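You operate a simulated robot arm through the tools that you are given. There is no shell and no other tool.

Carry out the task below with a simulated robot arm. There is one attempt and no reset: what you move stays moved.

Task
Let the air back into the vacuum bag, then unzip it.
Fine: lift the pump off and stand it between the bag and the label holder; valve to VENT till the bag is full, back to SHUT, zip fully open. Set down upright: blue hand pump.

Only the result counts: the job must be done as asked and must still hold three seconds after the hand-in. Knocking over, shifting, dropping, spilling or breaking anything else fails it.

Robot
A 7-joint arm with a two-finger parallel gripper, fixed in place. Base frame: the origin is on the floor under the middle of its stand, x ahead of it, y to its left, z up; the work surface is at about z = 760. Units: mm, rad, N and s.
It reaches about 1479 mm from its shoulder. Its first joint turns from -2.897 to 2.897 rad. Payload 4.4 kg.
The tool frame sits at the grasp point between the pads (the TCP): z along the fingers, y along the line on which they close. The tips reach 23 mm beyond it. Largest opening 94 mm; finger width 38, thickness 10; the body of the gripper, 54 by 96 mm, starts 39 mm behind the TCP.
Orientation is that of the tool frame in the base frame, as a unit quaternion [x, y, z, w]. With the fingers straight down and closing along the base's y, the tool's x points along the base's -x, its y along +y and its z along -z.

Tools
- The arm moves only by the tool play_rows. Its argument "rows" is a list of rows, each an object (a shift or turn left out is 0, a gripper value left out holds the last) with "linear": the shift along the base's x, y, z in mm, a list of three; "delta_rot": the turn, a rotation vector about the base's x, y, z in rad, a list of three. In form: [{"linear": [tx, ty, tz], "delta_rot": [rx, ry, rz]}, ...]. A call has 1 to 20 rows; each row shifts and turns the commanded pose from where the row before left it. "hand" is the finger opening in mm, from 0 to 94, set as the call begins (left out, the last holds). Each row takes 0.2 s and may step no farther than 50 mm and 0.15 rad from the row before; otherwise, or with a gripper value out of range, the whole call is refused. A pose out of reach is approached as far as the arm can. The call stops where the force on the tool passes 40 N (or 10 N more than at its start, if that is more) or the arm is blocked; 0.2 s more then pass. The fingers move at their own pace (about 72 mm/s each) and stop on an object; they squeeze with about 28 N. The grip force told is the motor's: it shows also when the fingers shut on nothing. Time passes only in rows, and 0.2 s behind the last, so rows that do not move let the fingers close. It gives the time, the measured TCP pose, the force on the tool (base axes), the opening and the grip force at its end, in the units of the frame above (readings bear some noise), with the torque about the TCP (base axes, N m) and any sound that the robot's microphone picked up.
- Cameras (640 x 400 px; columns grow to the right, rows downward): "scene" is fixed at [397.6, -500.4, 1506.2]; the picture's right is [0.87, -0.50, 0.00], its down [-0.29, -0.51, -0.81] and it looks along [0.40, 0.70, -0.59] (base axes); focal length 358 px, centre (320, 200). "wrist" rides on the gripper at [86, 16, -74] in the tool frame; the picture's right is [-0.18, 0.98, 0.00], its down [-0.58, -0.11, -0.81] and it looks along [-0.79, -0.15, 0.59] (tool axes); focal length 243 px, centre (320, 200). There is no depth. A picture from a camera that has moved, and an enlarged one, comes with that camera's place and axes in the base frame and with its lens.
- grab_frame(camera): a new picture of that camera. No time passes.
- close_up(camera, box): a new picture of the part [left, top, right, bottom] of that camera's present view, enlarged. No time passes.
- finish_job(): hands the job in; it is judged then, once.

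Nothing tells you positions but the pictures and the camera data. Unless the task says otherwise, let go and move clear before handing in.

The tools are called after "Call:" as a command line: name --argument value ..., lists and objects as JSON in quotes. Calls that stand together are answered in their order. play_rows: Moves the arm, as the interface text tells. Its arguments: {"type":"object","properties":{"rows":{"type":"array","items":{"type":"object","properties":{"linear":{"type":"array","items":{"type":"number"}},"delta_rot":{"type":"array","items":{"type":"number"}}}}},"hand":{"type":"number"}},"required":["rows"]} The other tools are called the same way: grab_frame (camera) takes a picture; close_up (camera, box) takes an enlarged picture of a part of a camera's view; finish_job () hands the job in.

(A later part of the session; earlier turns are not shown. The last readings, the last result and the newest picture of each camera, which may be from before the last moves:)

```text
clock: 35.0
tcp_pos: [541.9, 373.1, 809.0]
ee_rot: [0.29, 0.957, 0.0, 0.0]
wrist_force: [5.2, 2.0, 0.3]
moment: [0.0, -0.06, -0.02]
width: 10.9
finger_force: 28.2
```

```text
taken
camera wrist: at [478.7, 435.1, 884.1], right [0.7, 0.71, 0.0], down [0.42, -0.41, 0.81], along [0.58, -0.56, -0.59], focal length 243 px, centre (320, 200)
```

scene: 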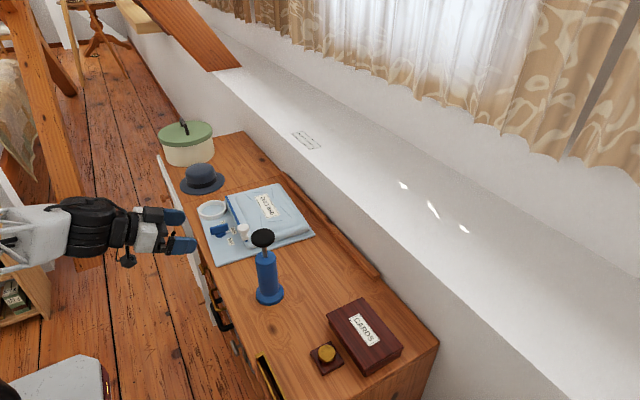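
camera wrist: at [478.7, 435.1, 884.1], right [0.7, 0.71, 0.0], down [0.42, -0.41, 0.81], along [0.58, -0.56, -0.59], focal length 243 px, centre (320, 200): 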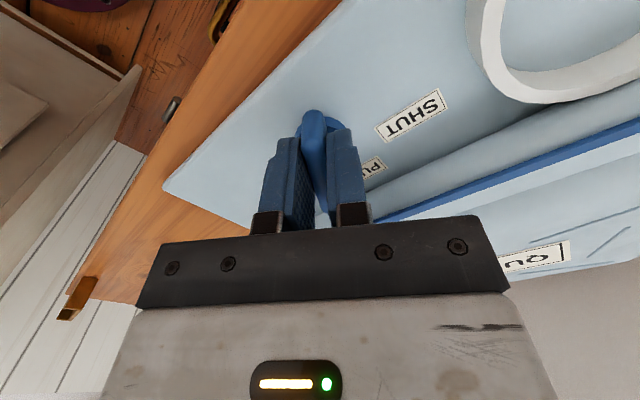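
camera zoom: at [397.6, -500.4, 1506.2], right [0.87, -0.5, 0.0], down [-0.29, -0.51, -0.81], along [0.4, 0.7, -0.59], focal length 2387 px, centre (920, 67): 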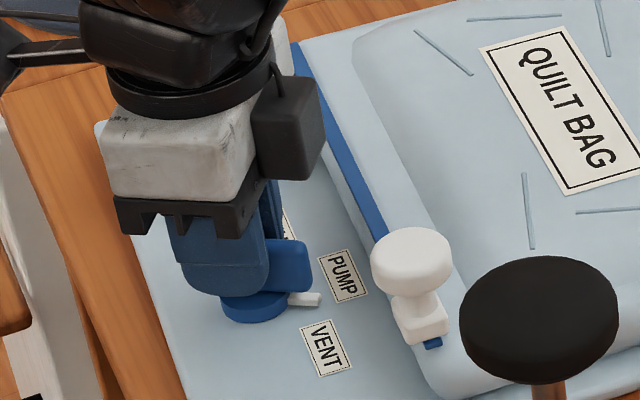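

The bar and pointer are turning with the hand, now about halfway. Continuing to VENT.

Call:
play_rows --rows '[{"delta_rot": [0, 0, -0.1]}, {"delta_rot": [0, 0, -0.1]}, {"delta_rot": [0, 0, -0.1]}, {"delta_rot": [0, 0, -0.1]}, {"delta_rot": [0, 0, -0.1]}, {"delta_rot": [0, 0, 0]}]'

Call:
close_up --camera "scene" --box '[190, 190, 270, 250]'

Call:
grab_frame --camera "scene"

```text
clock: 36.4
tcp_pos: [542.5, 373.5, 811.1]
ee_rot: [0.519, 0.855, 0.0, 0.001]
wrist_force: [3.8, 0.5, -0.3]
moment: [-0.43, -0.31, 0.0]
width: 11.0
finger_force: 27.9
```

```text
6.67 times, centred on (230, 220) of scene
camera zoom: at [397.6, -500.4, 1506.2], right [0.87, -0.5, 0.0], down [-0.29, -0.51, -0.81], along [0.4, 0.7, -0.59], focal length 2387 px, centre (920, 67)
```

zoom: 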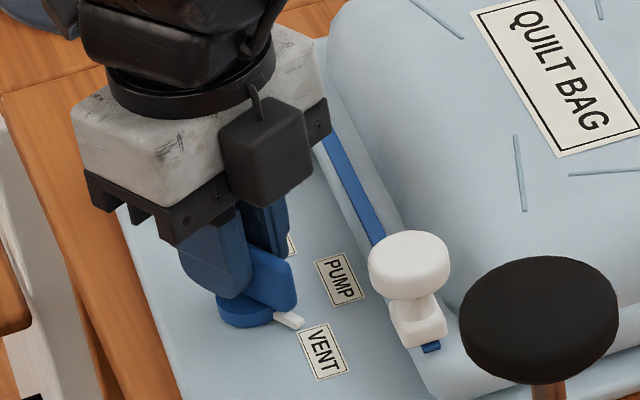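

```text
taken
```

scene: 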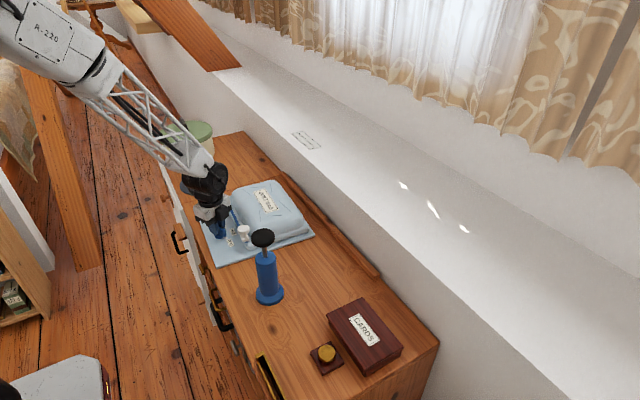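

The bag is inflating already. I'll nudge a little more onto VENT and wait for it to fill.

Call:
play_rows --rows '[{"delta_rot": [0, 0, -0.04]}, {"delta_rot": [0, 0, 0]}, {"delta_rot": [0, 0, 0]}, {"delta_rot": [0, 0, 0]}, {"delta_rot": [0, 0, 0]}, {"delta_rot": [0, 0, 0]}, {"delta_rot": [0, 0, 0]}, {"delta_rot": [0, 0, 0]}]'

Call:
close_up --camera "scene" --box '[180, 160, 330, 270]'

```text
clock: 38.2
tcp_pos: [540.6, 373.6, 808.8]
ee_rot: [0.535, 0.845, -0.001, 0.0]
wrist_force: [-2.7, 8.7, 0.4]
moment: [0.18, 0.09, 1.09]
width: 10.8
finger_force: 28.2
```

```text
3.64 times, centred on (255, 215) of scene
camera zoom: at [397.6, -500.4, 1506.2], right [0.87, -0.5, 0.0], down [-0.29, -0.51, -0.81], along [0.4, 0.7, -0.59], focal length 1302 px, centre (556, 146)
```

zoom: 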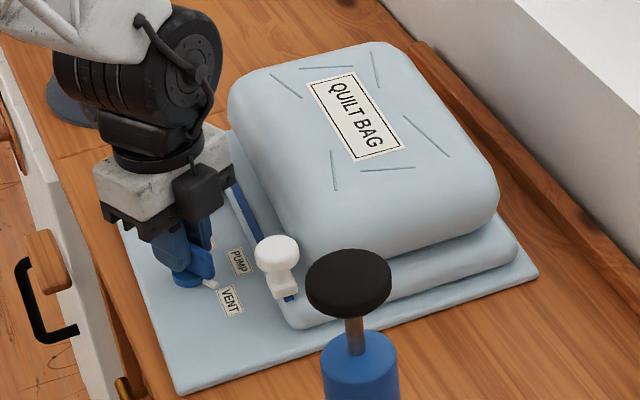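

The valve reached its VENT stop (torque rose), and the bag is filling tall. I'll relieve the torque slightly and wait.

Call:
play_rows --rows '[{"delta_rot": [0, 0, 0.02]}, {"delta_rot": [0, 0, 0]}, {"delta_rot": [0, 0, 0]}, {"delta_rot": [0, 0, 0]}, {"delta_rot": [0, 0, 0]}, {"delta_rot": [0, 0, 0]}, {"delta_rot": [0, 0, 0]}, {"delta_rot": [0, 0, 0]}, {"delta_rot": [0, 0, 0]}, {"delta_rot": [0, 0, 0]}]'

Call:
close_up --camera "scene" --box '[180, 160, 330, 270]'

```text
clock: 40.4
tcp_pos: [541.0, 374.0, 809.7]
ee_rot: [0.528, 0.85, -0.001, 0.0]
wrist_force: [-10.3, 4.0, 10.5]
moment: [-0.09, 0.05, 0.03]
width: 11.1
finger_force: 27.8
```

```text
3.64 times, centred on (255, 215) of scene
camera zoom: at [397.6, -500.4, 1506.2], right [0.87, -0.5, 0.0], down [-0.29, -0.51, -0.81], along [0.4, 0.7, -0.59], focal length 1302 px, centre (556, 146)
```

zoom: 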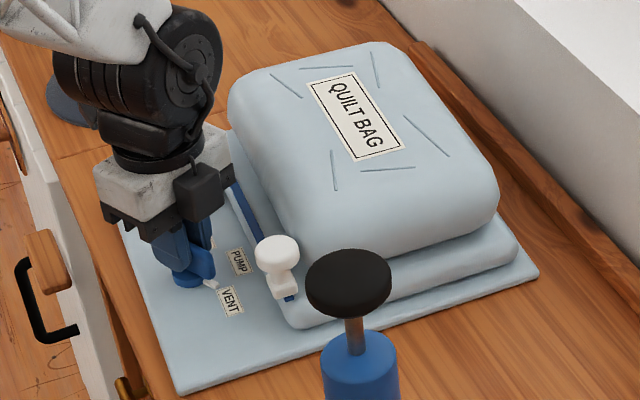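

The bag looks unchanged between the last two pictures, so it's probably full. I'll wait a bit longer to confirm and watch the forces.

Call:
play_rows --rows '[{"delta_rot": [0, 0, 0]}, {"delta_rot": [0, 0, 0]}, {"delta_rot": [0, 0, 0]}, {"delta_rot": [0, 0, 0]}, {"delta_rot": [0, 0, 0]}, {"delta_rot": [0, 0, 0]}, {"delta_rot": [0, 0, 0]}, {"delta_rot": [0, 0, 0]}]'

Call:
close_up --camera "scene" --box '[180, 160, 330, 270]'

Call:
grab_frame --camera "wrist"

```text
clock: 42.2
tcp_pos: [542.5, 373.1, 809.6]
ee_rot: [0.527, 0.85, 0.0, 0.0]
wrist_force: [-7.4, 1.6, 10.5]
moment: [0.01, 0.01, 0.07]
width: 11.0
finger_force: 28.3
```

```text
3.64 times, centred on (255, 215) of scene
camera zoom: at [397.6, -500.4, 1506.2], right [0.87, -0.5, 0.0], down [-0.29, -0.51, -0.81], along [0.4, 0.7, -0.59], focal length 1302 px, centre (556, 146)
```

zoom: 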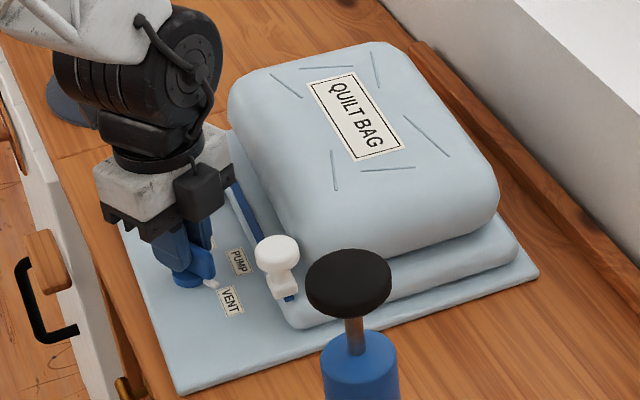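

```text
taken
camera wrist: at [517.4, 458.2, 884.2], right [0.96, 0.27, 0.0], down [0.16, -0.57, 0.81], along [0.22, -0.78, -0.59], focal length 243 px, centre (320, 200)
```

wrist: 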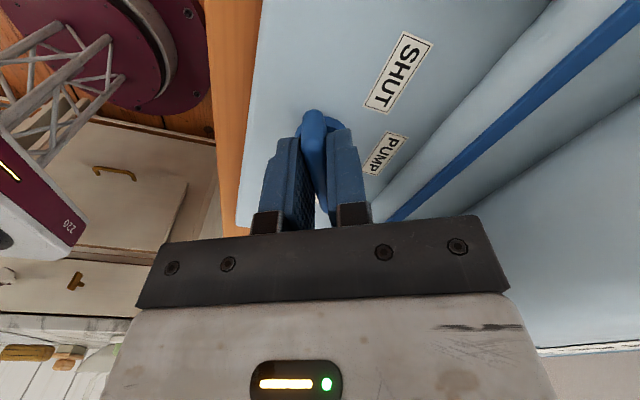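

The bag is full and steady at the VENT stop. Now I'll relax the side load a little and begin turning back toward SHUT.

Call:
play_rows --rows '[{"linear": [-0.5, 0, 0.7], "delta_rot": [0, 0, 0.06]}, {"delta_rot": [0, 0, 0.1]}, {"delta_rot": [0, 0, 0.1]}, {"delta_rot": [0, 0, 0.1]}, {"delta_rot": [0, 0, 0.1]}, {"delta_rot": [0, 0, 0.1]}, {"delta_rot": [0, 0, 0.1]}, {"delta_rot": [0, 0, 0.1]}, {"delta_rot": [0, 0, 0.1]}, {"delta_rot": [0, 0, 0.1]}]'

Call:
close_up --camera "scene" --box '[180, 160, 330, 270]'

```text
clock: 44.4
tcp_pos: [542.9, 373.1, 809.7]
ee_rot: [0.074, 0.997, -0.001, 0.0]
wrist_force: [-0.7, -3.8, -0.1]
moment: [-0.13, -0.5, -0.03]
width: 10.9
finger_force: 27.6
```

```text
3.64 times, centred on (255, 215) of scene
camera zoom: at [397.6, -500.4, 1506.2], right [0.87, -0.5, 0.0], down [-0.29, -0.51, -0.81], along [0.4, 0.7, -0.59], focal length 1302 px, centre (556, 146)
```

zoom: 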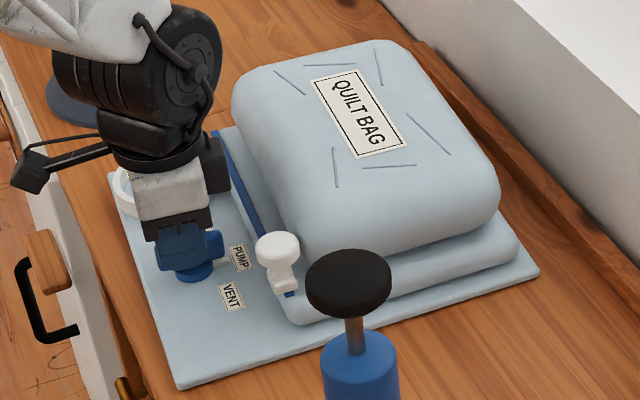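

The valve is on its way back, but the bag looks slightly fuller than before. I'll hold here briefly and compare, to know when it's really full.

Call:
play_rows --rows '[{"delta_rot": [0, 0, 0]}, {"delta_rot": [0, 0, 0]}, {"delta_rot": [0, 0, 0]}, {"delta_rot": [0, 0, 0]}]'

Call:
close_up --camera "scene" --box '[180, 160, 330, 270]'

```text
clock: 45.4
tcp_pos: [541.4, 374.1, 809.7]
ee_rot: [0.075, 0.997, 0.001, 0.001]
wrist_force: [1.6, -1.8, 0.0]
moment: [-0.19, -0.87, 0.0]
width: 10.9
finger_force: 28.3
```

```text
3.64 times, centred on (255, 215) of scene
camera zoom: at [397.6, -500.4, 1506.2], right [0.87, -0.5, 0.0], down [-0.29, -0.51, -0.81], along [0.4, 0.7, -0.59], focal length 1302 px, centre (556, 146)
```

zoom: 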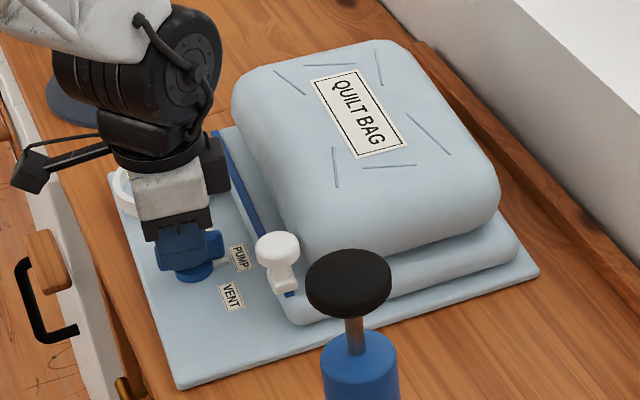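

Comparing pictures shows the bag is full. It also shows the whole sheet was dragged about 7 mm at VENT, because the valve's true axis is about 7 mm further along the bar than my grip point. It is back in place now, so I'll rotate to SHUT about the true axis to avoid shifting it again.

Call:
play_rows --rows '[{"linear": [-0.07, -0.7, 0], "delta_rot": [0, 0, 0.1]}, {"linear": [0, -0.7, 0], "delta_rot": [0, 0, 0.1]}, {"linear": [0.07, -0.7, 0], "delta_rot": [0, 0, 0.1]}, {"linear": [0.14, -0.69, 0], "delta_rot": [0, 0, 0.1]}, {"linear": [0.21, -0.67, 0], "delta_rot": [0, 0, 0.1]}, {"linear": [0.27, -0.64, 0], "delta_rot": [0, 0, 0.1]}, {"linear": [0, 0, 0]}]'

Call:
close_up --camera "scene" --box '[180, 160, 330, 270]'

```text
clock: 47.0
tcp_pos: [542.1, 370.0, 810.1]
ee_rot: [-0.224, 0.975, 0.001, 0.0]
wrist_force: [1.2, 0.9, 1.0]
moment: [0.23, -0.37, -0.01]
width: 10.8
finger_force: 28.2
```

```text
3.64 times, centred on (255, 215) of scene
camera zoom: at [397.6, -500.4, 1506.2], right [0.87, -0.5, 0.0], down [-0.29, -0.51, -0.81], along [0.4, 0.7, -0.59], focal length 1302 px, centre (556, 146)
```

zoom: 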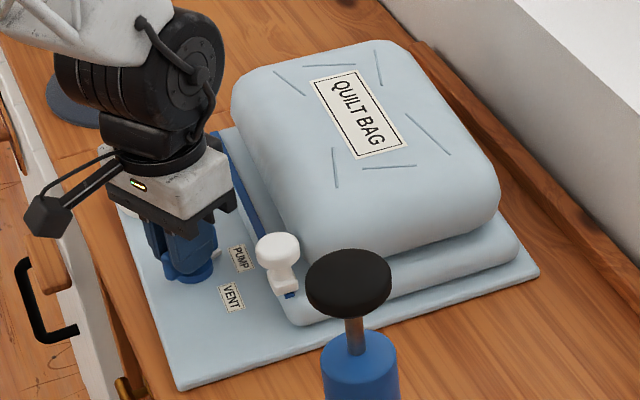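

The sheet is staying put and forces are small. Continuing to SHUT.

Call:
play_rows --rows '[{"linear": [0.34, -0.61, 0], "delta_rot": [0, 0, 0.1]}, {"linear": [0.4, -0.58, 0], "delta_rot": [0, 0, 0.1]}, {"linear": [0.45, -0.53, 0], "delta_rot": [0, 0, 0.1]}, {"linear": [0.5, -0.49, 0], "delta_rot": [0, 0, 0.1]}, {"linear": [0.4, -0.3, 0], "delta_rot": [0, 0, 0.07]}, {"linear": [0, 0, 0]}]'

Call:
close_up --camera "scene" --box '[180, 160, 330, 270]'

Call:
grab_frame --camera "wrist"

```text
clock: 48.4
tcp_pos: [542.9, 367.2, 809.8]
ee_rot: [-0.445, 0.896, 0.0, 0.0]
wrist_force: [-1.5, 1.8, -0.1]
moment: [-0.31, 0.37, 0.06]
width: 11.2
finger_force: 27.9
```

```text
3.64 times, centred on (255, 215) of scene
camera zoom: at [397.6, -500.4, 1506.2], right [0.87, -0.5, 0.0], down [-0.29, -0.51, -0.81], along [0.4, 0.7, -0.59], focal length 1302 px, centre (556, 146)
```

zoom: 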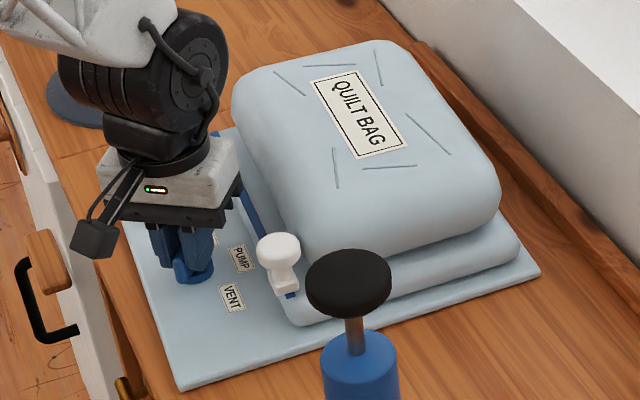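

```text
taken
camera wrist: at [478.3, 307.4, 884.6], right [-0.67, 0.74, 0.0], down [0.44, 0.4, 0.81], along [0.6, 0.54, -0.59], focal length 243 px, centre (320, 200)
```

wrist: 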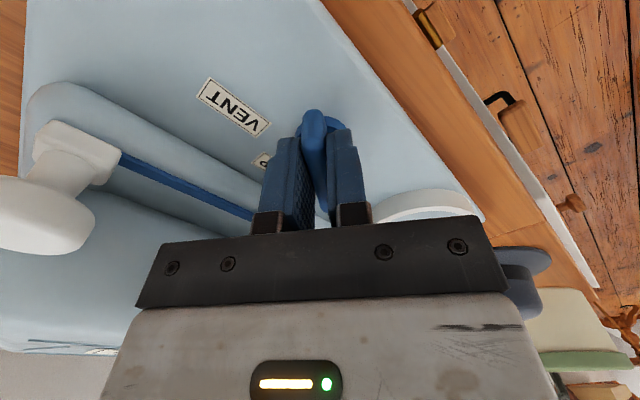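

I'm at about 53° with no stop yet. I'll nudge further until the SHUT stop shows in the torque.

Call:
play_rows --rows '[{"linear": [0.17, -0.12, 0], "delta_rot": [0, 0, 0.03]}, {"linear": [0, 0, 0]}]'

Call:
play_rows --rows '[{"linear": [0.1, -0.08, 0], "delta_rot": [0, 0, 0.02]}, {"linear": [0, 0, 0]}]'

```text
clock: 49.0
tcp_pos: [543.4, 366.6, 809.9]
ee_rot: [-0.458, 0.889, 0.0, 0.0]
wrist_force: [-4.7, -1.0, 0.6]
moment: [0.09, 0.04, 0.0]
width: 11.1
finger_force: 27.9
```

```text
clock: 49.6
tcp_pos: [545.3, 366.3, 809.0]
ee_rot: [-0.466, 0.885, 0.0, 0.0]
wrist_force: [-5.0, -0.5, 0.0]
moment: [-0.21, 0.24, 0.01]
width: 11.0
finger_force: 28.1
```

Call:
play_rows --rows '[{"linear": [0.1, -0.08, 0], "delta_rot": [0, 0, 0.02]}, {"linear": [0, 0, 0]}]'

Call:
play_rows --rows '[{"linear": [0.1, -0.08, 0], "delta_rot": [0, 0, 0.02]}, {"linear": [0, 0, 0]}]'

Call:
close_up --camera "scene" --box '[180, 160, 330, 270]'

Call:
close_up --camera "scene" --box '[200, 190, 260, 250]'

```text
clock: 50.2
tcp_pos: [544.4, 366.2, 809.3]
ee_rot: [-0.476, 0.88, 0.0, 0.0]
wrist_force: [-2.8, -3.5, -0.2]
moment: [0.4, -0.31, -0.71]
width: 10.8
finger_force: 27.6
```

```text
clock: 50.8
tcp_pos: [544.7, 367.1, 809.9]
ee_rot: [-0.484, 0.875, 0.0, 0.0]
wrist_force: [1.6, -5.8, 0.3]
moment: [-0.19, 0.04, -1.16]
width: 11.5
finger_force: 27.9
```

```text
3.64 times, centred on (255, 215) of scene
camera zoom: at [397.6, -500.4, 1506.2], right [0.87, -0.5, 0.0], down [-0.29, -0.51, -0.81], along [0.4, 0.7, -0.59], focal length 1302 px, centre (556, 146)
```

zoom: 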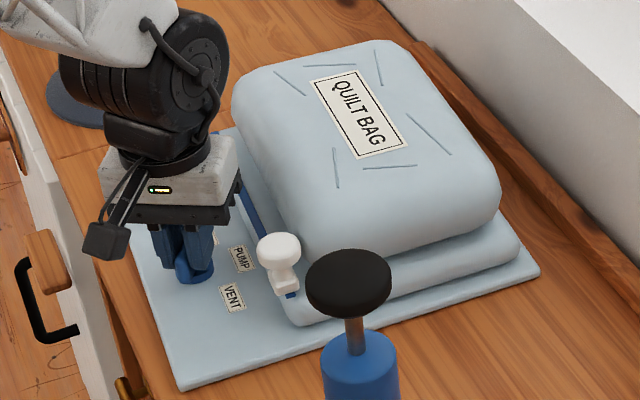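

```text
6.67 times, centred on (230, 220) of scene
camera zoom: at [397.6, -500.4, 1506.2], right [0.87, -0.5, 0.0], down [-0.29, -0.51, -0.81], along [0.4, 0.7, -0.59], focal length 2387 px, centre (920, 67)
```

zoom: 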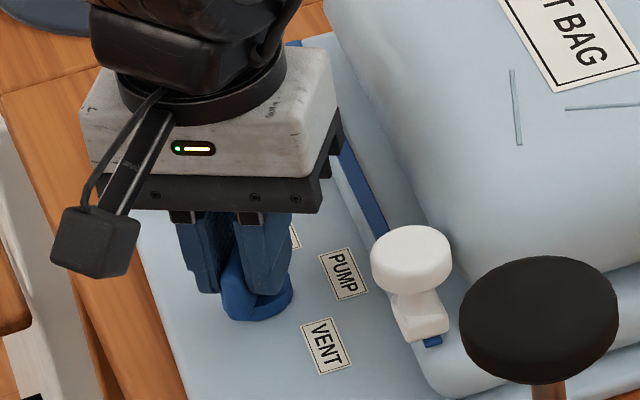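

The SHUT stop is reached (torque about -0.7 to -1.2 N m) and the sheet hasn't moved. I'll relieve the torque, open a little, and lift off.

Call:
play_rows --rows '[{"delta_rot": [0, 0, -0.02]}, {"delta_rot": [0, 0, -0.01]}, {"linear": [0, 0, 0]}]'

Call:
play_rows --hand 36 --rows '[{"linear": [0, 0, 0]}, {"linear": [0, 0, 0]}, {"linear": [0, 0, 0]}]'

Call:
play_rows --rows '[{"linear": [0, 0, 10]}, {"linear": [0, 0, 20]}, {"linear": [0, 0, 30]}, {"linear": [-10, 0, 30]}, {"linear": [-20, 0, 30]}]'

Call:
close_up --camera "scene" --box '[180, 160, 330, 270]'

Call:
grab_frame --camera "wrist"

```text
clock: 51.6
tcp_pos: [544.9, 367.2, 809.1]
ee_rot: [-0.471, 0.882, 0.0, 0.0]
wrist_force: [2.8, -1.0, 0.3]
moment: [-0.49, 0.24, -0.21]
width: 11.1
finger_force: 27.8
```

```text
clock: 52.4
tcp_pos: [544.0, 367.0, 809.3]
ee_rot: [-0.471, 0.882, 0.0, 0.0]
wrist_force: [0.0, -0.4, 0.2]
moment: [-0.01, 0.0, -0.01]
width: 35.6
finger_force: 0.2
```

```text
clock: 53.6
tcp_pos: [513.9, 365.7, 929.8]
ee_rot: [-0.471, 0.882, 0.0, 0.0]
wrist_force: [-0.9, -0.5, -0.1]
moment: [0.07, -0.01, 0.0]
width: 36.1
finger_force: 0.0
```

```text
3.64 times, centred on (255, 215) of scene
camera zoom: at [397.6, -500.4, 1506.2], right [0.87, -0.5, 0.0], down [-0.29, -0.51, -0.81], along [0.4, 0.7, -0.59], focal length 1302 px, centre (556, 146)
```

zoom: 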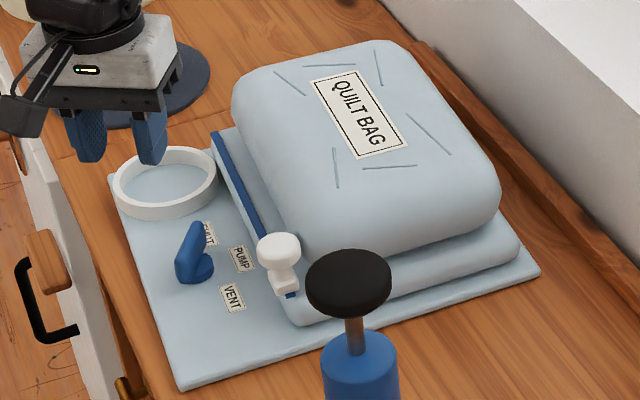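

```text
taken
camera wrist: at [452.4, 303.6, 1005.0], right [-0.71, 0.7, 0.0], down [0.41, 0.42, 0.81], along [0.56, 0.58, -0.59], focal length 243 px, centre (320, 200)
```

wrist: 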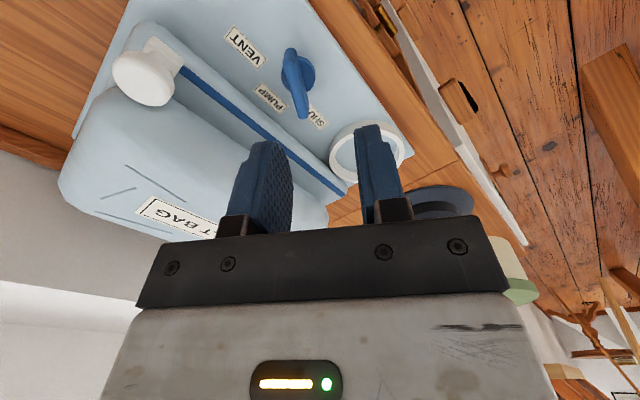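

The valve pointer is on SHUT and the sheet is where it started. Now I'll look closely at the zip slider and rail.

Call:
close_up --camera "wrist" --box '[60, 0, 420, 240]'

Call:
close_up --camera "wrist" --box '[90, 10, 230, 110]'

Call:
close_up --camera "scene" --box '[205, 185, 275, 240]'

```text
1.67 times, centred on (240, 120) of wrist
camera zoom: at [452.4, 303.6, 1005.0], right [-0.71, 0.7, 0.0], down [0.41, 0.42, 0.81], along [0.56, 0.58, -0.59], focal length 404 px, centre (453, 333)
```

zoom: 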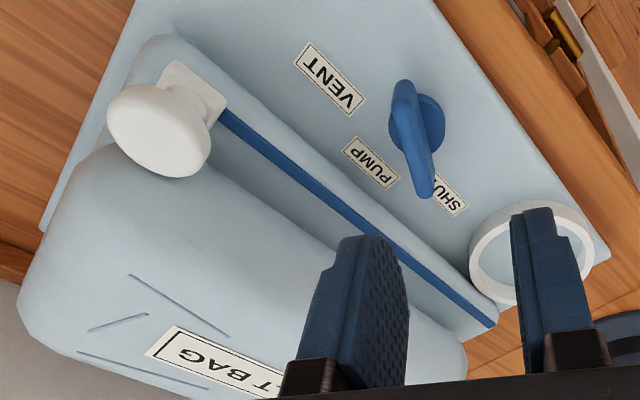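

```text
4.00 times, centred on (160, 60) of wrist
camera zoom: at [452.4, 303.6, 1005.0], right [-0.71, 0.7, 0.0], down [0.41, 0.42, 0.81], along [0.56, 0.58, -0.59], focal length 970 px, centre (960, 760)
```

zoom: 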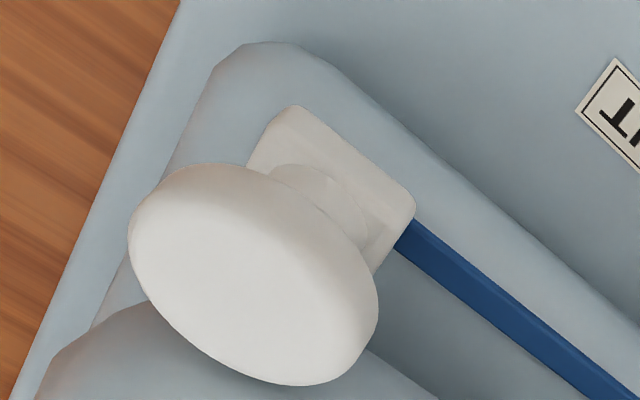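

```text
7.27 times, centred on (240, 212) of scene
camera zoom: at [397.6, -500.4, 1506.2], right [0.87, -0.5, 0.0], down [-0.29, -0.51, -0.81], along [0.4, 0.7, -0.59], focal length 2604 px, centre (902, 109)
```

zoom: 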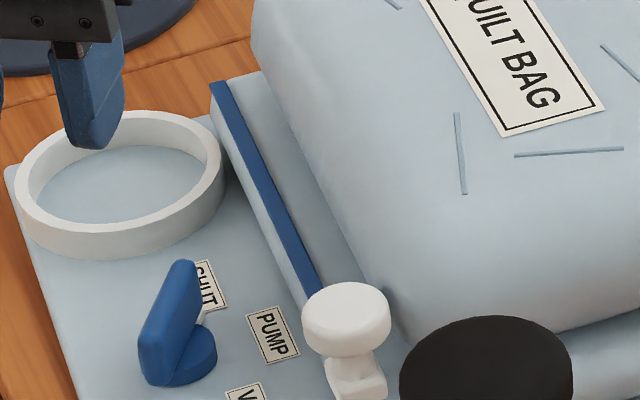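

The slider knob is at about (594, 280), z 836–846, and the rail runs to about (615, 518). I'll close the fingers, move in behind the slider on its -y side, and push it along the rail.

Call:
play_rows --hand 0 --rows '[{"linear": [9, -16, 0], "delta_rot": [0, 0, -0.133]}, {"linear": [9, -16, 0], "delta_rot": [0, 0, -0.133]}, {"linear": [9, -16, 0], "delta_rot": [0, 0, -0.133]}, {"linear": [9, -16, 0], "delta_rot": [0, 0, -0.133]}, {"linear": [9, -16, 0], "delta_rot": [0, 0, -0.133]}, {"linear": [9, -17, 0], "delta_rot": [0, 0, -0.133]}, {"linear": [9, -17, 0], "delta_rot": [0, 0, -0.133]}, {"linear": [9, -17, 0], "delta_rot": [0, 0, -0.133]}, {"linear": [0, 0, 0]}]'

Call:
close_up --camera "scene" --box '[180, 130, 330, 270]'

Call:
grab_frame --camera "wrist"

```text
clock: 55.6
tcp_pos: [586.5, 237.3, 928.4]
ee_rot: [0.042, 0.999, 0.0, 0.0]
wrist_force: [1.1, 0.7, -0.1]
moment: [-0.01, -0.04, 0.01]
width: 0.0
finger_force: 27.5
```

```text
2.86 times, centred on (255, 200) of scene
camera zoom: at [397.6, -500.4, 1506.2], right [0.87, -0.5, 0.0], down [-0.29, -0.51, -0.81], along [0.4, 0.7, -0.59], focal length 1023 px, centre (506, 200)
```

zoom: 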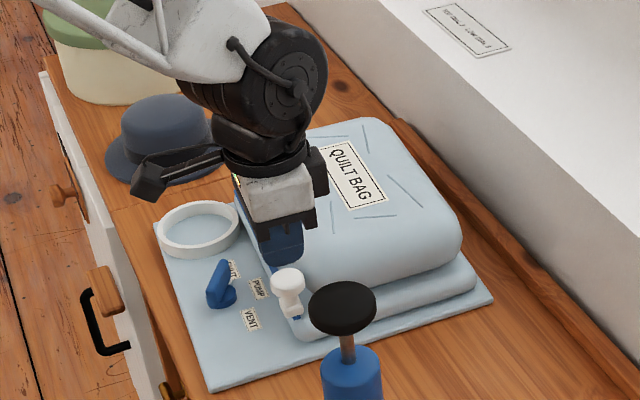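

```text
taken
camera wrist: at [501.1, 259.1, 1004.9], right [0.27, 0.96, 0.0], down [0.57, -0.16, 0.81], along [0.78, -0.21, -0.59], focal length 243 px, centre (320, 200)
```

wrist: 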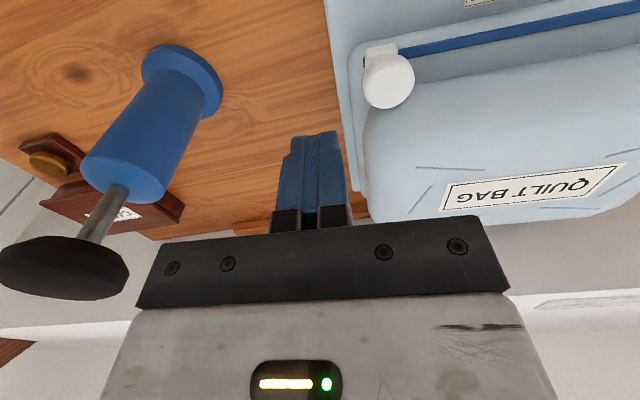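

The closed fingers are clear on the -y side of the slider knob. Descending to knob height.

Call:
play_rows --rows '[{"linear": [0, 0, -22]}, {"linear": [0, 0, -22]}, {"linear": [0, 0, -20]}, {"linear": [0, 0, -11]}, {"linear": [0, 0, 0]}]'

Call:
close_up --camera "scene" --box '[190, 170, 300, 260]'

Call:
grab_frame --camera "wrist"

```text
clock: 56.8
tcp_pos: [585.7, 235.6, 854.4]
ee_rot: [0.042, 0.999, 0.0, 0.0]
wrist_force: [-0.4, 0.2, 0.2]
moment: [-0.01, -0.01, 0.02]
width: 0.1
finger_force: 28.5
```

```text
4.44 times, centred on (245, 215) of scene
camera zoom: at [397.6, -500.4, 1506.2], right [0.87, -0.5, 0.0], down [-0.29, -0.51, -0.81], along [0.4, 0.7, -0.59], focal length 1591 px, centre (653, 133)
```

zoom: 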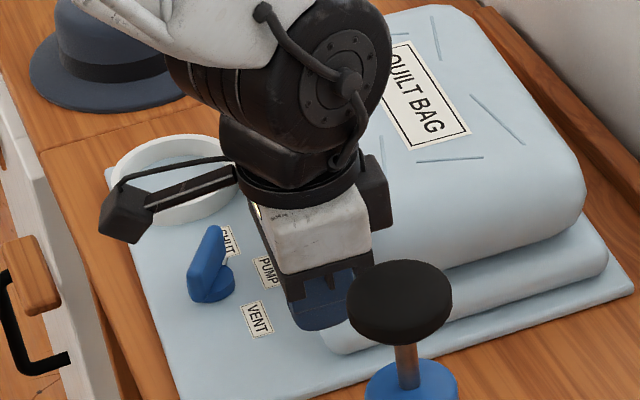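

```text
taken
camera wrist: at [501.6, 259.3, 929.3], right [0.26, 0.96, 0.0], down [0.57, -0.16, 0.81], along [0.78, -0.21, -0.59], focal length 243 px, centre (320, 200)
```

wrist: 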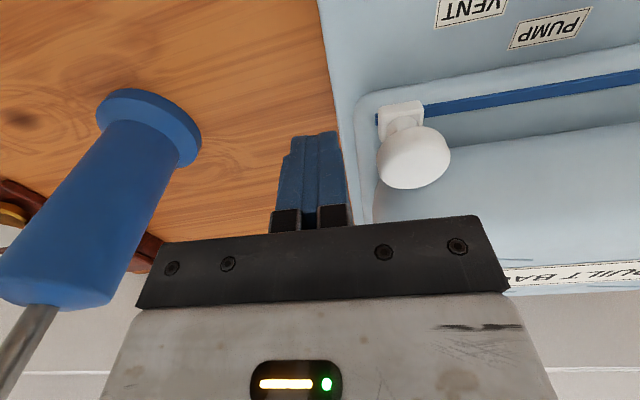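

Ready to push. I'll advance in small steps along the rail direction and watch the force at first contact.

Call:
play_rows --rows '[{"linear": [0.7, 8, 0]}, {"linear": [0.5, 6, 0]}, {"linear": [0.4, 5, 0]}, {"linear": [0.4, 5, 0]}, {"linear": [0.4, 5, 0]}, {"linear": [0, 0, 0]}]'

Call:
close_up --camera "scene" --box '[180, 160, 330, 270]'

Call:
grab_frame --camera "wrist"

```text
clock: 58.2
tcp_pos: [589.9, 264.5, 854.8]
ee_rot: [0.041, 0.999, 0.001, 0.0]
wrist_force: [0.3, -1.4, -0.9]
moment: [0.01, 0.0, 0.01]
width: 0.0
finger_force: 27.8
```

```text
3.64 times, centred on (255, 215) of scene
camera zoom: at [397.6, -500.4, 1506.2], right [0.87, -0.5, 0.0], down [-0.29, -0.51, -0.81], along [0.4, 0.7, -0.59], focal length 1302 px, centre (556, 146)
```

zoom: 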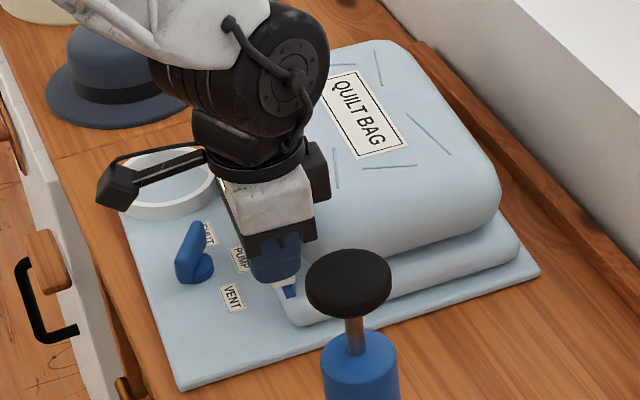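

```text
taken
camera wrist: at [504.1, 288.1, 929.6], right [0.26, 0.96, 0.0], down [0.57, -0.16, 0.81], along [0.78, -0.21, -0.59], focal length 243 px, centre (320, 200)
```

wrist: 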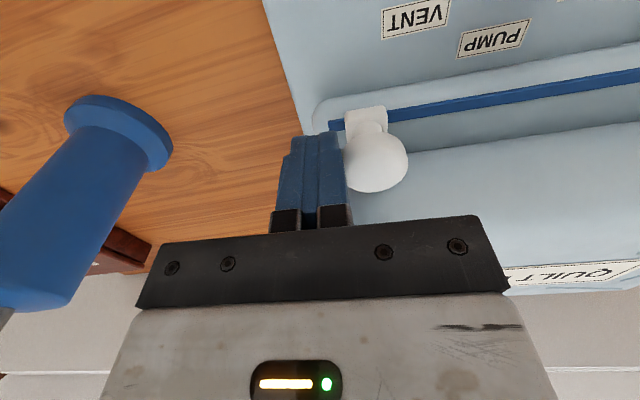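

The slider moves easily (about 1.4 N) and the sheet stays put. Pushing on along the rail.

Call:
play_rows --rows '[{"linear": [0.86, 10, 0]}, {"linear": [0.86, 10, 0]}, {"linear": [0.86, 10, 0]}, {"linear": [0.86, 10, 0]}, {"linear": [0.86, 10, 0]}, {"linear": [0.86, 10, 0]}, {"linear": [0.86, 10, 0]}, {"linear": [0.86, 10, 0]}]'

Call:
close_up --camera "scene" --box '[180, 160, 330, 270]'

Call:
grab_frame --camera "wrist"

```text
clock: 60.0
tcp_pos: [596.9, 344.6, 853.7]
ee_rot: [0.042, 0.999, 0.0, 0.0]
wrist_force: [-0.3, -1.0, -1.0]
moment: [-0.02, 0.0, -0.03]
width: 0.0
finger_force: 28.0
```

```text
3.64 times, centred on (255, 215) of scene
camera zoom: at [397.6, -500.4, 1506.2], right [0.87, -0.5, 0.0], down [-0.29, -0.51, -0.81], along [0.4, 0.7, -0.59], focal length 1302 px, centre (556, 146)
```

zoom: 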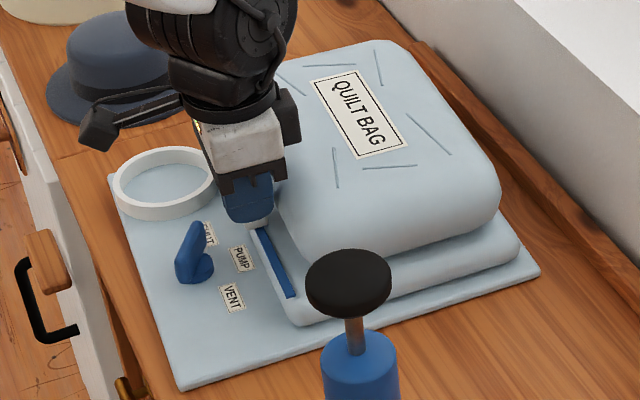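

```text
taken
camera wrist: at [511.1, 368.4, 929.1], right [0.26, 0.96, 0.0], down [0.57, -0.16, 0.81], along [0.78, -0.21, -0.59], focal length 243 px, centre (320, 200)
```

wrist: 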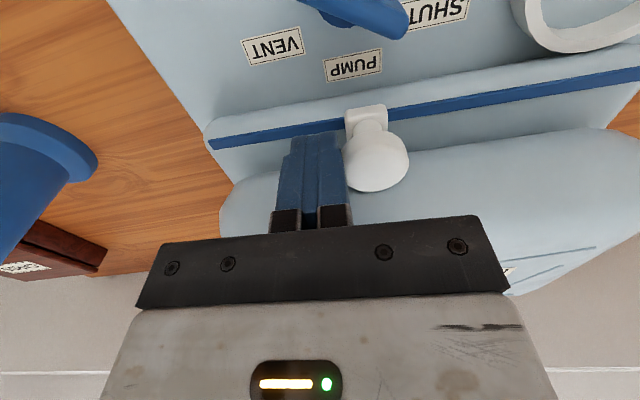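

The slider travels well with about 1 N. Continuing most of the remaining way.

Call:
play_rows --rows '[{"linear": [0.86, 10, 0]}, {"linear": [0.86, 10, 0]}, {"linear": [0.86, 10, 0]}, {"linear": [0.86, 10, 0]}, {"linear": [0.86, 10, 0]}, {"linear": [0.86, 10, 0]}, {"linear": [0.86, 10, 0]}, {"linear": [0.86, 10, 0]}, {"linear": [0.86, 10, 0]}, {"linear": [0.86, 10, 0]}]'

Call:
close_up --camera "scene" --box '[180, 160, 330, 270]'

Call:
grab_frame --camera "wrist"

```text
clock: 62.2
tcp_pos: [604.5, 444.2, 854.4]
ee_rot: [0.042, 0.999, 0.0, 0.001]
wrist_force: [-3.3, -2.7, -1.5]
moment: [-0.03, 0.04, 0.02]
width: 0.2
finger_force: 28.1
```

```text
3.64 times, centred on (255, 215) of scene
camera zoom: at [397.6, -500.4, 1506.2], right [0.87, -0.5, 0.0], down [-0.29, -0.51, -0.81], along [0.4, 0.7, -0.59], focal length 1302 px, centre (556, 146)
```

zoom: 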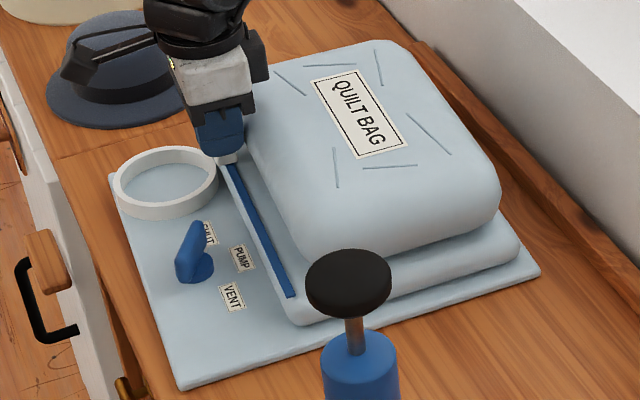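

```text
taken
camera wrist: at [520.0, 467.6, 929.0], right [0.27, 0.96, 0.0], down [0.57, -0.16, 0.81], along [0.78, -0.21, -0.59], focal length 243 px, centre (320, 200)
```

wrist: 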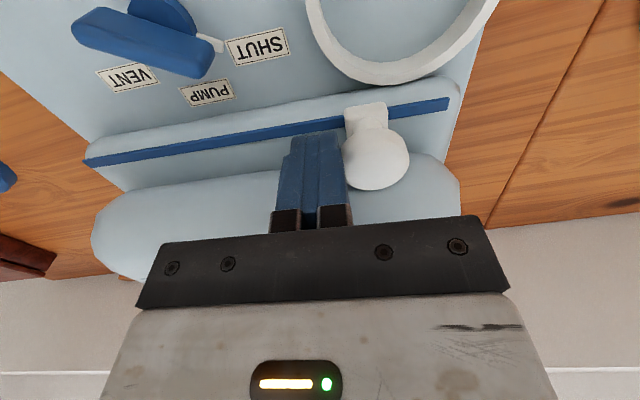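

About 30 mm of rail remains. I'll use smaller steps and watch for the end stop.

Call:
play_rows --rows '[{"linear": [0.43, 5, 0]}, {"linear": [0.43, 5, 0]}, {"linear": [0.43, 5, 0]}, {"linear": [0.43, 5, 0]}, {"linear": [0, 0, 0]}]'

Call:
grab_frame --camera "wrist"

Call:
close_up --camera "scene" --box '[180, 160, 330, 270]'

```text
clock: 63.4
tcp_pos: [606.6, 465.5, 853.9]
ee_rot: [0.041, 0.999, 0.0, 0.0]
wrist_force: [-0.6, -0.9, 0.4]
moment: [0.0, 0.04, -0.02]
width: 0.0
finger_force: 28.2
```

```text
taken
camera wrist: at [520.9, 487.7, 930.1], right [0.26, 0.96, 0.0], down [0.57, -0.16, 0.81], along [0.78, -0.21, -0.59], focal length 243 px, centre (320, 200)
```

wrist: 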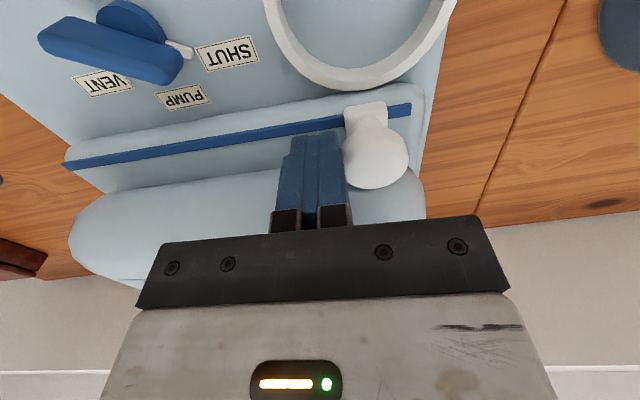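

```text
3.64 times, centred on (255, 215) of scene
camera zoom: at [397.6, -500.4, 1506.2], right [0.87, -0.5, 0.0], down [-0.29, -0.51, -0.81], along [0.4, 0.7, -0.59], focal length 1302 px, centre (556, 146)
```

zoom: 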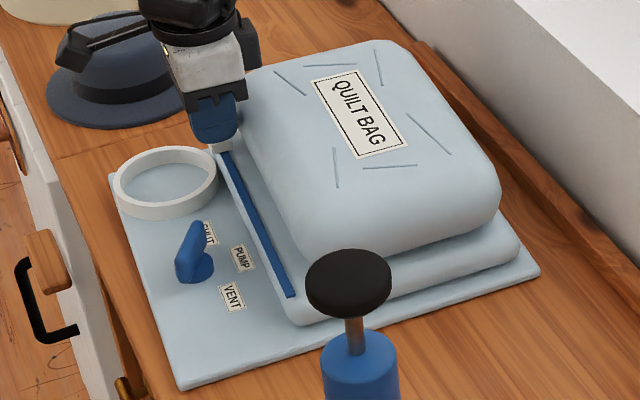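

Call:
play_rows --rows '[{"linear": [0.2, 2.5, 0]}, {"linear": [0.2, 2.5, 0]}, {"linear": [0, 0, 0]}]'

Call:
play_rows --rows '[{"linear": [0.2, 2, 0]}, {"linear": [0, 0, 0]}]'

Call:
close_up --camera "wrist" --box '[260, 60, 460, 200]'

```text
clock: 64.2
tcp_pos: [607.8, 468.5, 854.5]
ee_rot: [0.042, 0.999, 0.0, 0.0]
wrist_force: [1.6, -10.3, 3.8]
moment: [-0.18, -0.06, -0.04]
width: 0.0
finger_force: 27.9
```

```text
clock: 64.8
tcp_pos: [607.0, 471.3, 856.1]
ee_rot: [0.042, 0.999, 0.0, 0.001]
wrist_force: [0.0, -9.6, 1.8]
moment: [-0.18, -0.03, -0.06]
width: 0.0
finger_force: 28.6
```

```text
2.86 times, centred on (360, 130) of wrist
camera zoom: at [522.0, 494.6, 930.2], right [0.26, 0.96, 0.0], down [0.57, -0.16, 0.81], along [0.78, -0.21, -0.59], focal length 693 px, centre (206, 400)
```

zoom: 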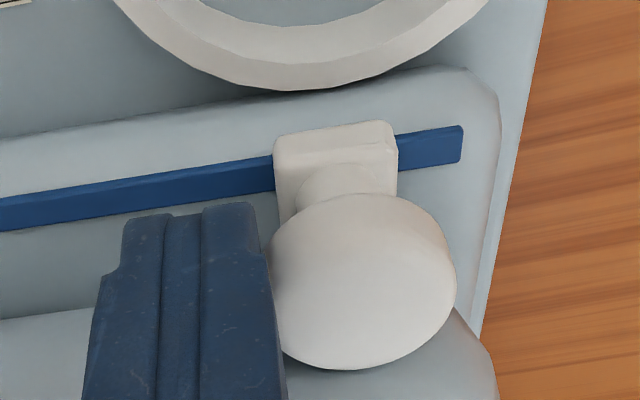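

The force rose to about 10 N at y ≈ 469, which is where the stop should be. I'll check whether the slider is at its end and the sheet hasn't moved.

Call:
close_up --camera "scene" --box '[180, 160, 330, 270]'

Call:
close_up --camera "scene" --box '[200, 190, 260, 250]'

```text
3.64 times, centred on (255, 215) of scene
camera zoom: at [397.6, -500.4, 1506.2], right [0.87, -0.5, 0.0], down [-0.29, -0.51, -0.81], along [0.4, 0.7, -0.59], focal length 1302 px, centre (556, 146)
```

zoom: 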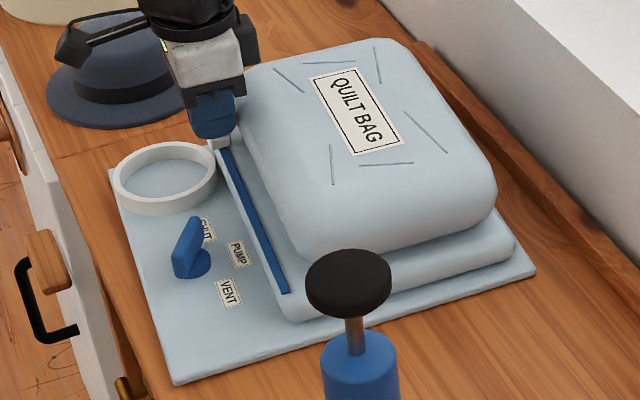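

```text
6.67 times, centred on (230, 220) of scene
camera zoom: at [397.6, -500.4, 1506.2], right [0.87, -0.5, 0.0], down [-0.29, -0.51, -0.81], along [0.4, 0.7, -0.59], focal length 2387 px, centre (920, 67)
```

zoom: 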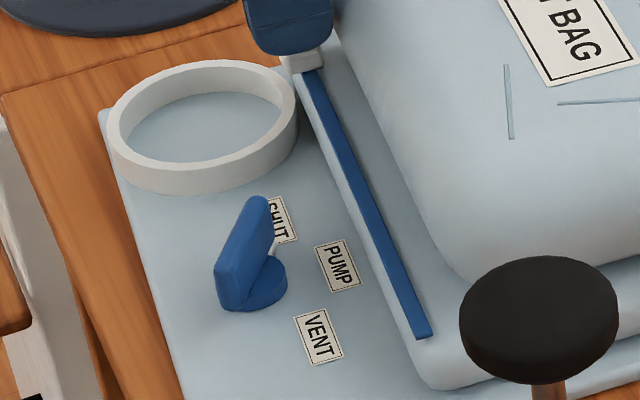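

The slider is at its end stop. The last couple of millimetres of pushing nudged the whole bag about 6 mm in +y. I'll back the fingers off the slider first, lift, and re-check everything.

Call:
play_rows --rows '[{"linear": [-0.3, -4, 0]}, {"linear": [-0.8, -10, 0]}, {"linear": [-1, -10, 0]}, {"linear": [-5, 0, 20]}, {"linear": [-10, 0, 30]}, {"linear": [-20, 0, 30]}, {"linear": [-25, 0, 20]}]'

Call:
close_up --camera "scene" --box '[180, 160, 330, 270]'

Call:
grab_frame --camera "wrist"

Call:
close_up --camera "wrist" --box '[200, 0, 560, 220]'

```text
clock: 66.4
tcp_pos: [545.1, 448.0, 955.0]
ee_rot: [0.042, 0.999, 0.0, 0.0]
wrist_force: [-0.3, -0.7, 0.6]
moment: [-0.01, -0.01, -0.01]
width: 0.1
finger_force: 28.0
```

```text
3.64 times, centred on (255, 215) of scene
camera zoom: at [397.6, -500.4, 1506.2], right [0.87, -0.5, 0.0], down [-0.29, -0.51, -0.81], along [0.4, 0.7, -0.59], focal length 1302 px, centre (556, 146)
```

zoom: 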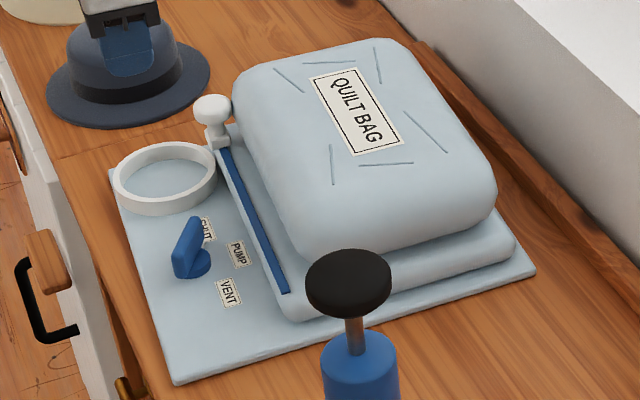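

```text
taken
camera wrist: at [459.7, 470.1, 1030.6], right [0.27, 0.96, 0.0], down [0.57, -0.16, 0.81], along [0.78, -0.21, -0.59], focal length 243 px, centre (320, 200)
```

wrist: 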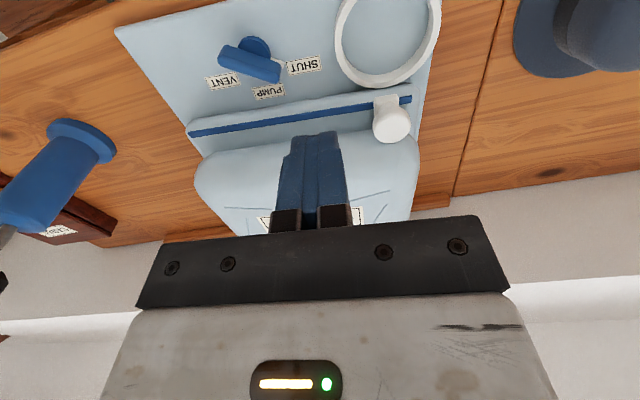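

```text
1.78 times, centred on (380, 110) of wrist
camera zoom: at [459.7, 470.1, 1030.6], right [0.27, 0.96, 0.0], down [0.57, -0.16, 0.81], along [0.78, -0.21, -0.59], focal length 431 px, centre (213, 360)
```

zoom: 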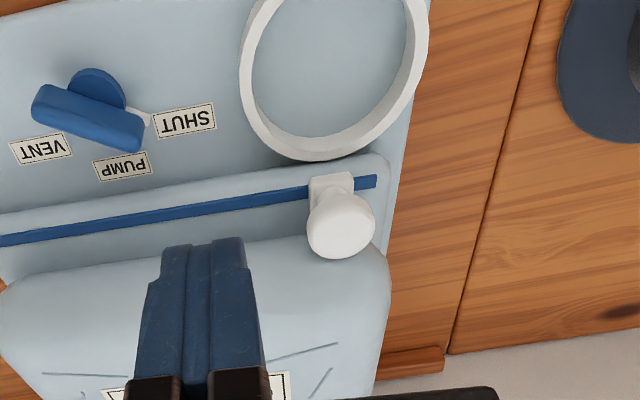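

The zip slider is at the far end, the valve points at SHUT, the bag is full, and the pump stands upright. The bag moved only a few millimetres, so I won't disturb it further. I'll raise the arm and look from above at the pump and label holder to confirm the "between" placement.

Call:
play_rows --rows '[{"linear": [-10, 0, 40]}, {"linear": [-10, 0, 45]}, {"linear": [-10, 0, 45]}, {"linear": [-6, -40, 0]}, {"linear": [-6, -45, 0]}, {"linear": [-6, -45, 0]}, {"linear": [-6, -45, 0]}, {"linear": [-6, -45, 0]}, {"linear": [-6, -45, 0]}, {"linear": [-6, -45, 0]}, {"linear": [-6, -45, 0]}, {"linear": [-6, -45, 0]}, {"linear": [-6, -45, 0]}, {"linear": [-6, -45, 0]}, {"linear": [0, 0, 0]}]'

Call:
grab_frame --camera "wrist"

Call:
grab_frame --camera "scene"

```text
clock: 69.6
tcp_pos: [448.6, -42.6, 1084.4]
ee_rot: [0.041, 0.999, 0.0, 0.001]
wrist_force: [0.2, 0.2, 0.2]
moment: [0.01, 0.03, 0.02]
width: 0.0
finger_force: 28.2
```

```text
taken
camera wrist: at [363.3, -19.6, 1159.2], right [0.26, 0.96, 0.0], down [0.57, -0.16, 0.81], along [0.78, -0.21, -0.59], focal length 243 px, centre (320, 200)
```

wrist: 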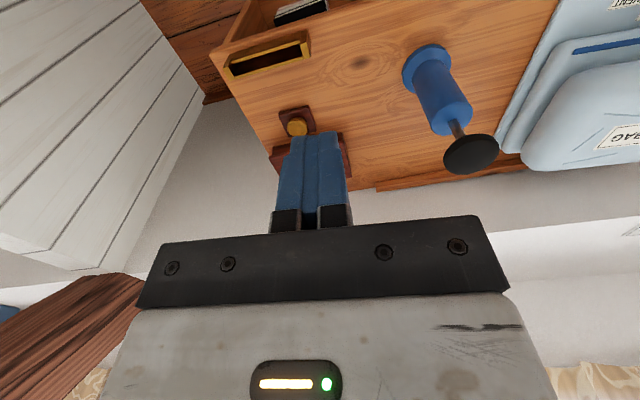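

```text
taken
```

scene: 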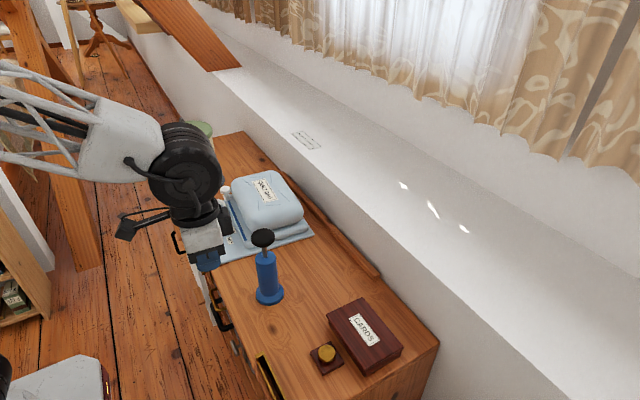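

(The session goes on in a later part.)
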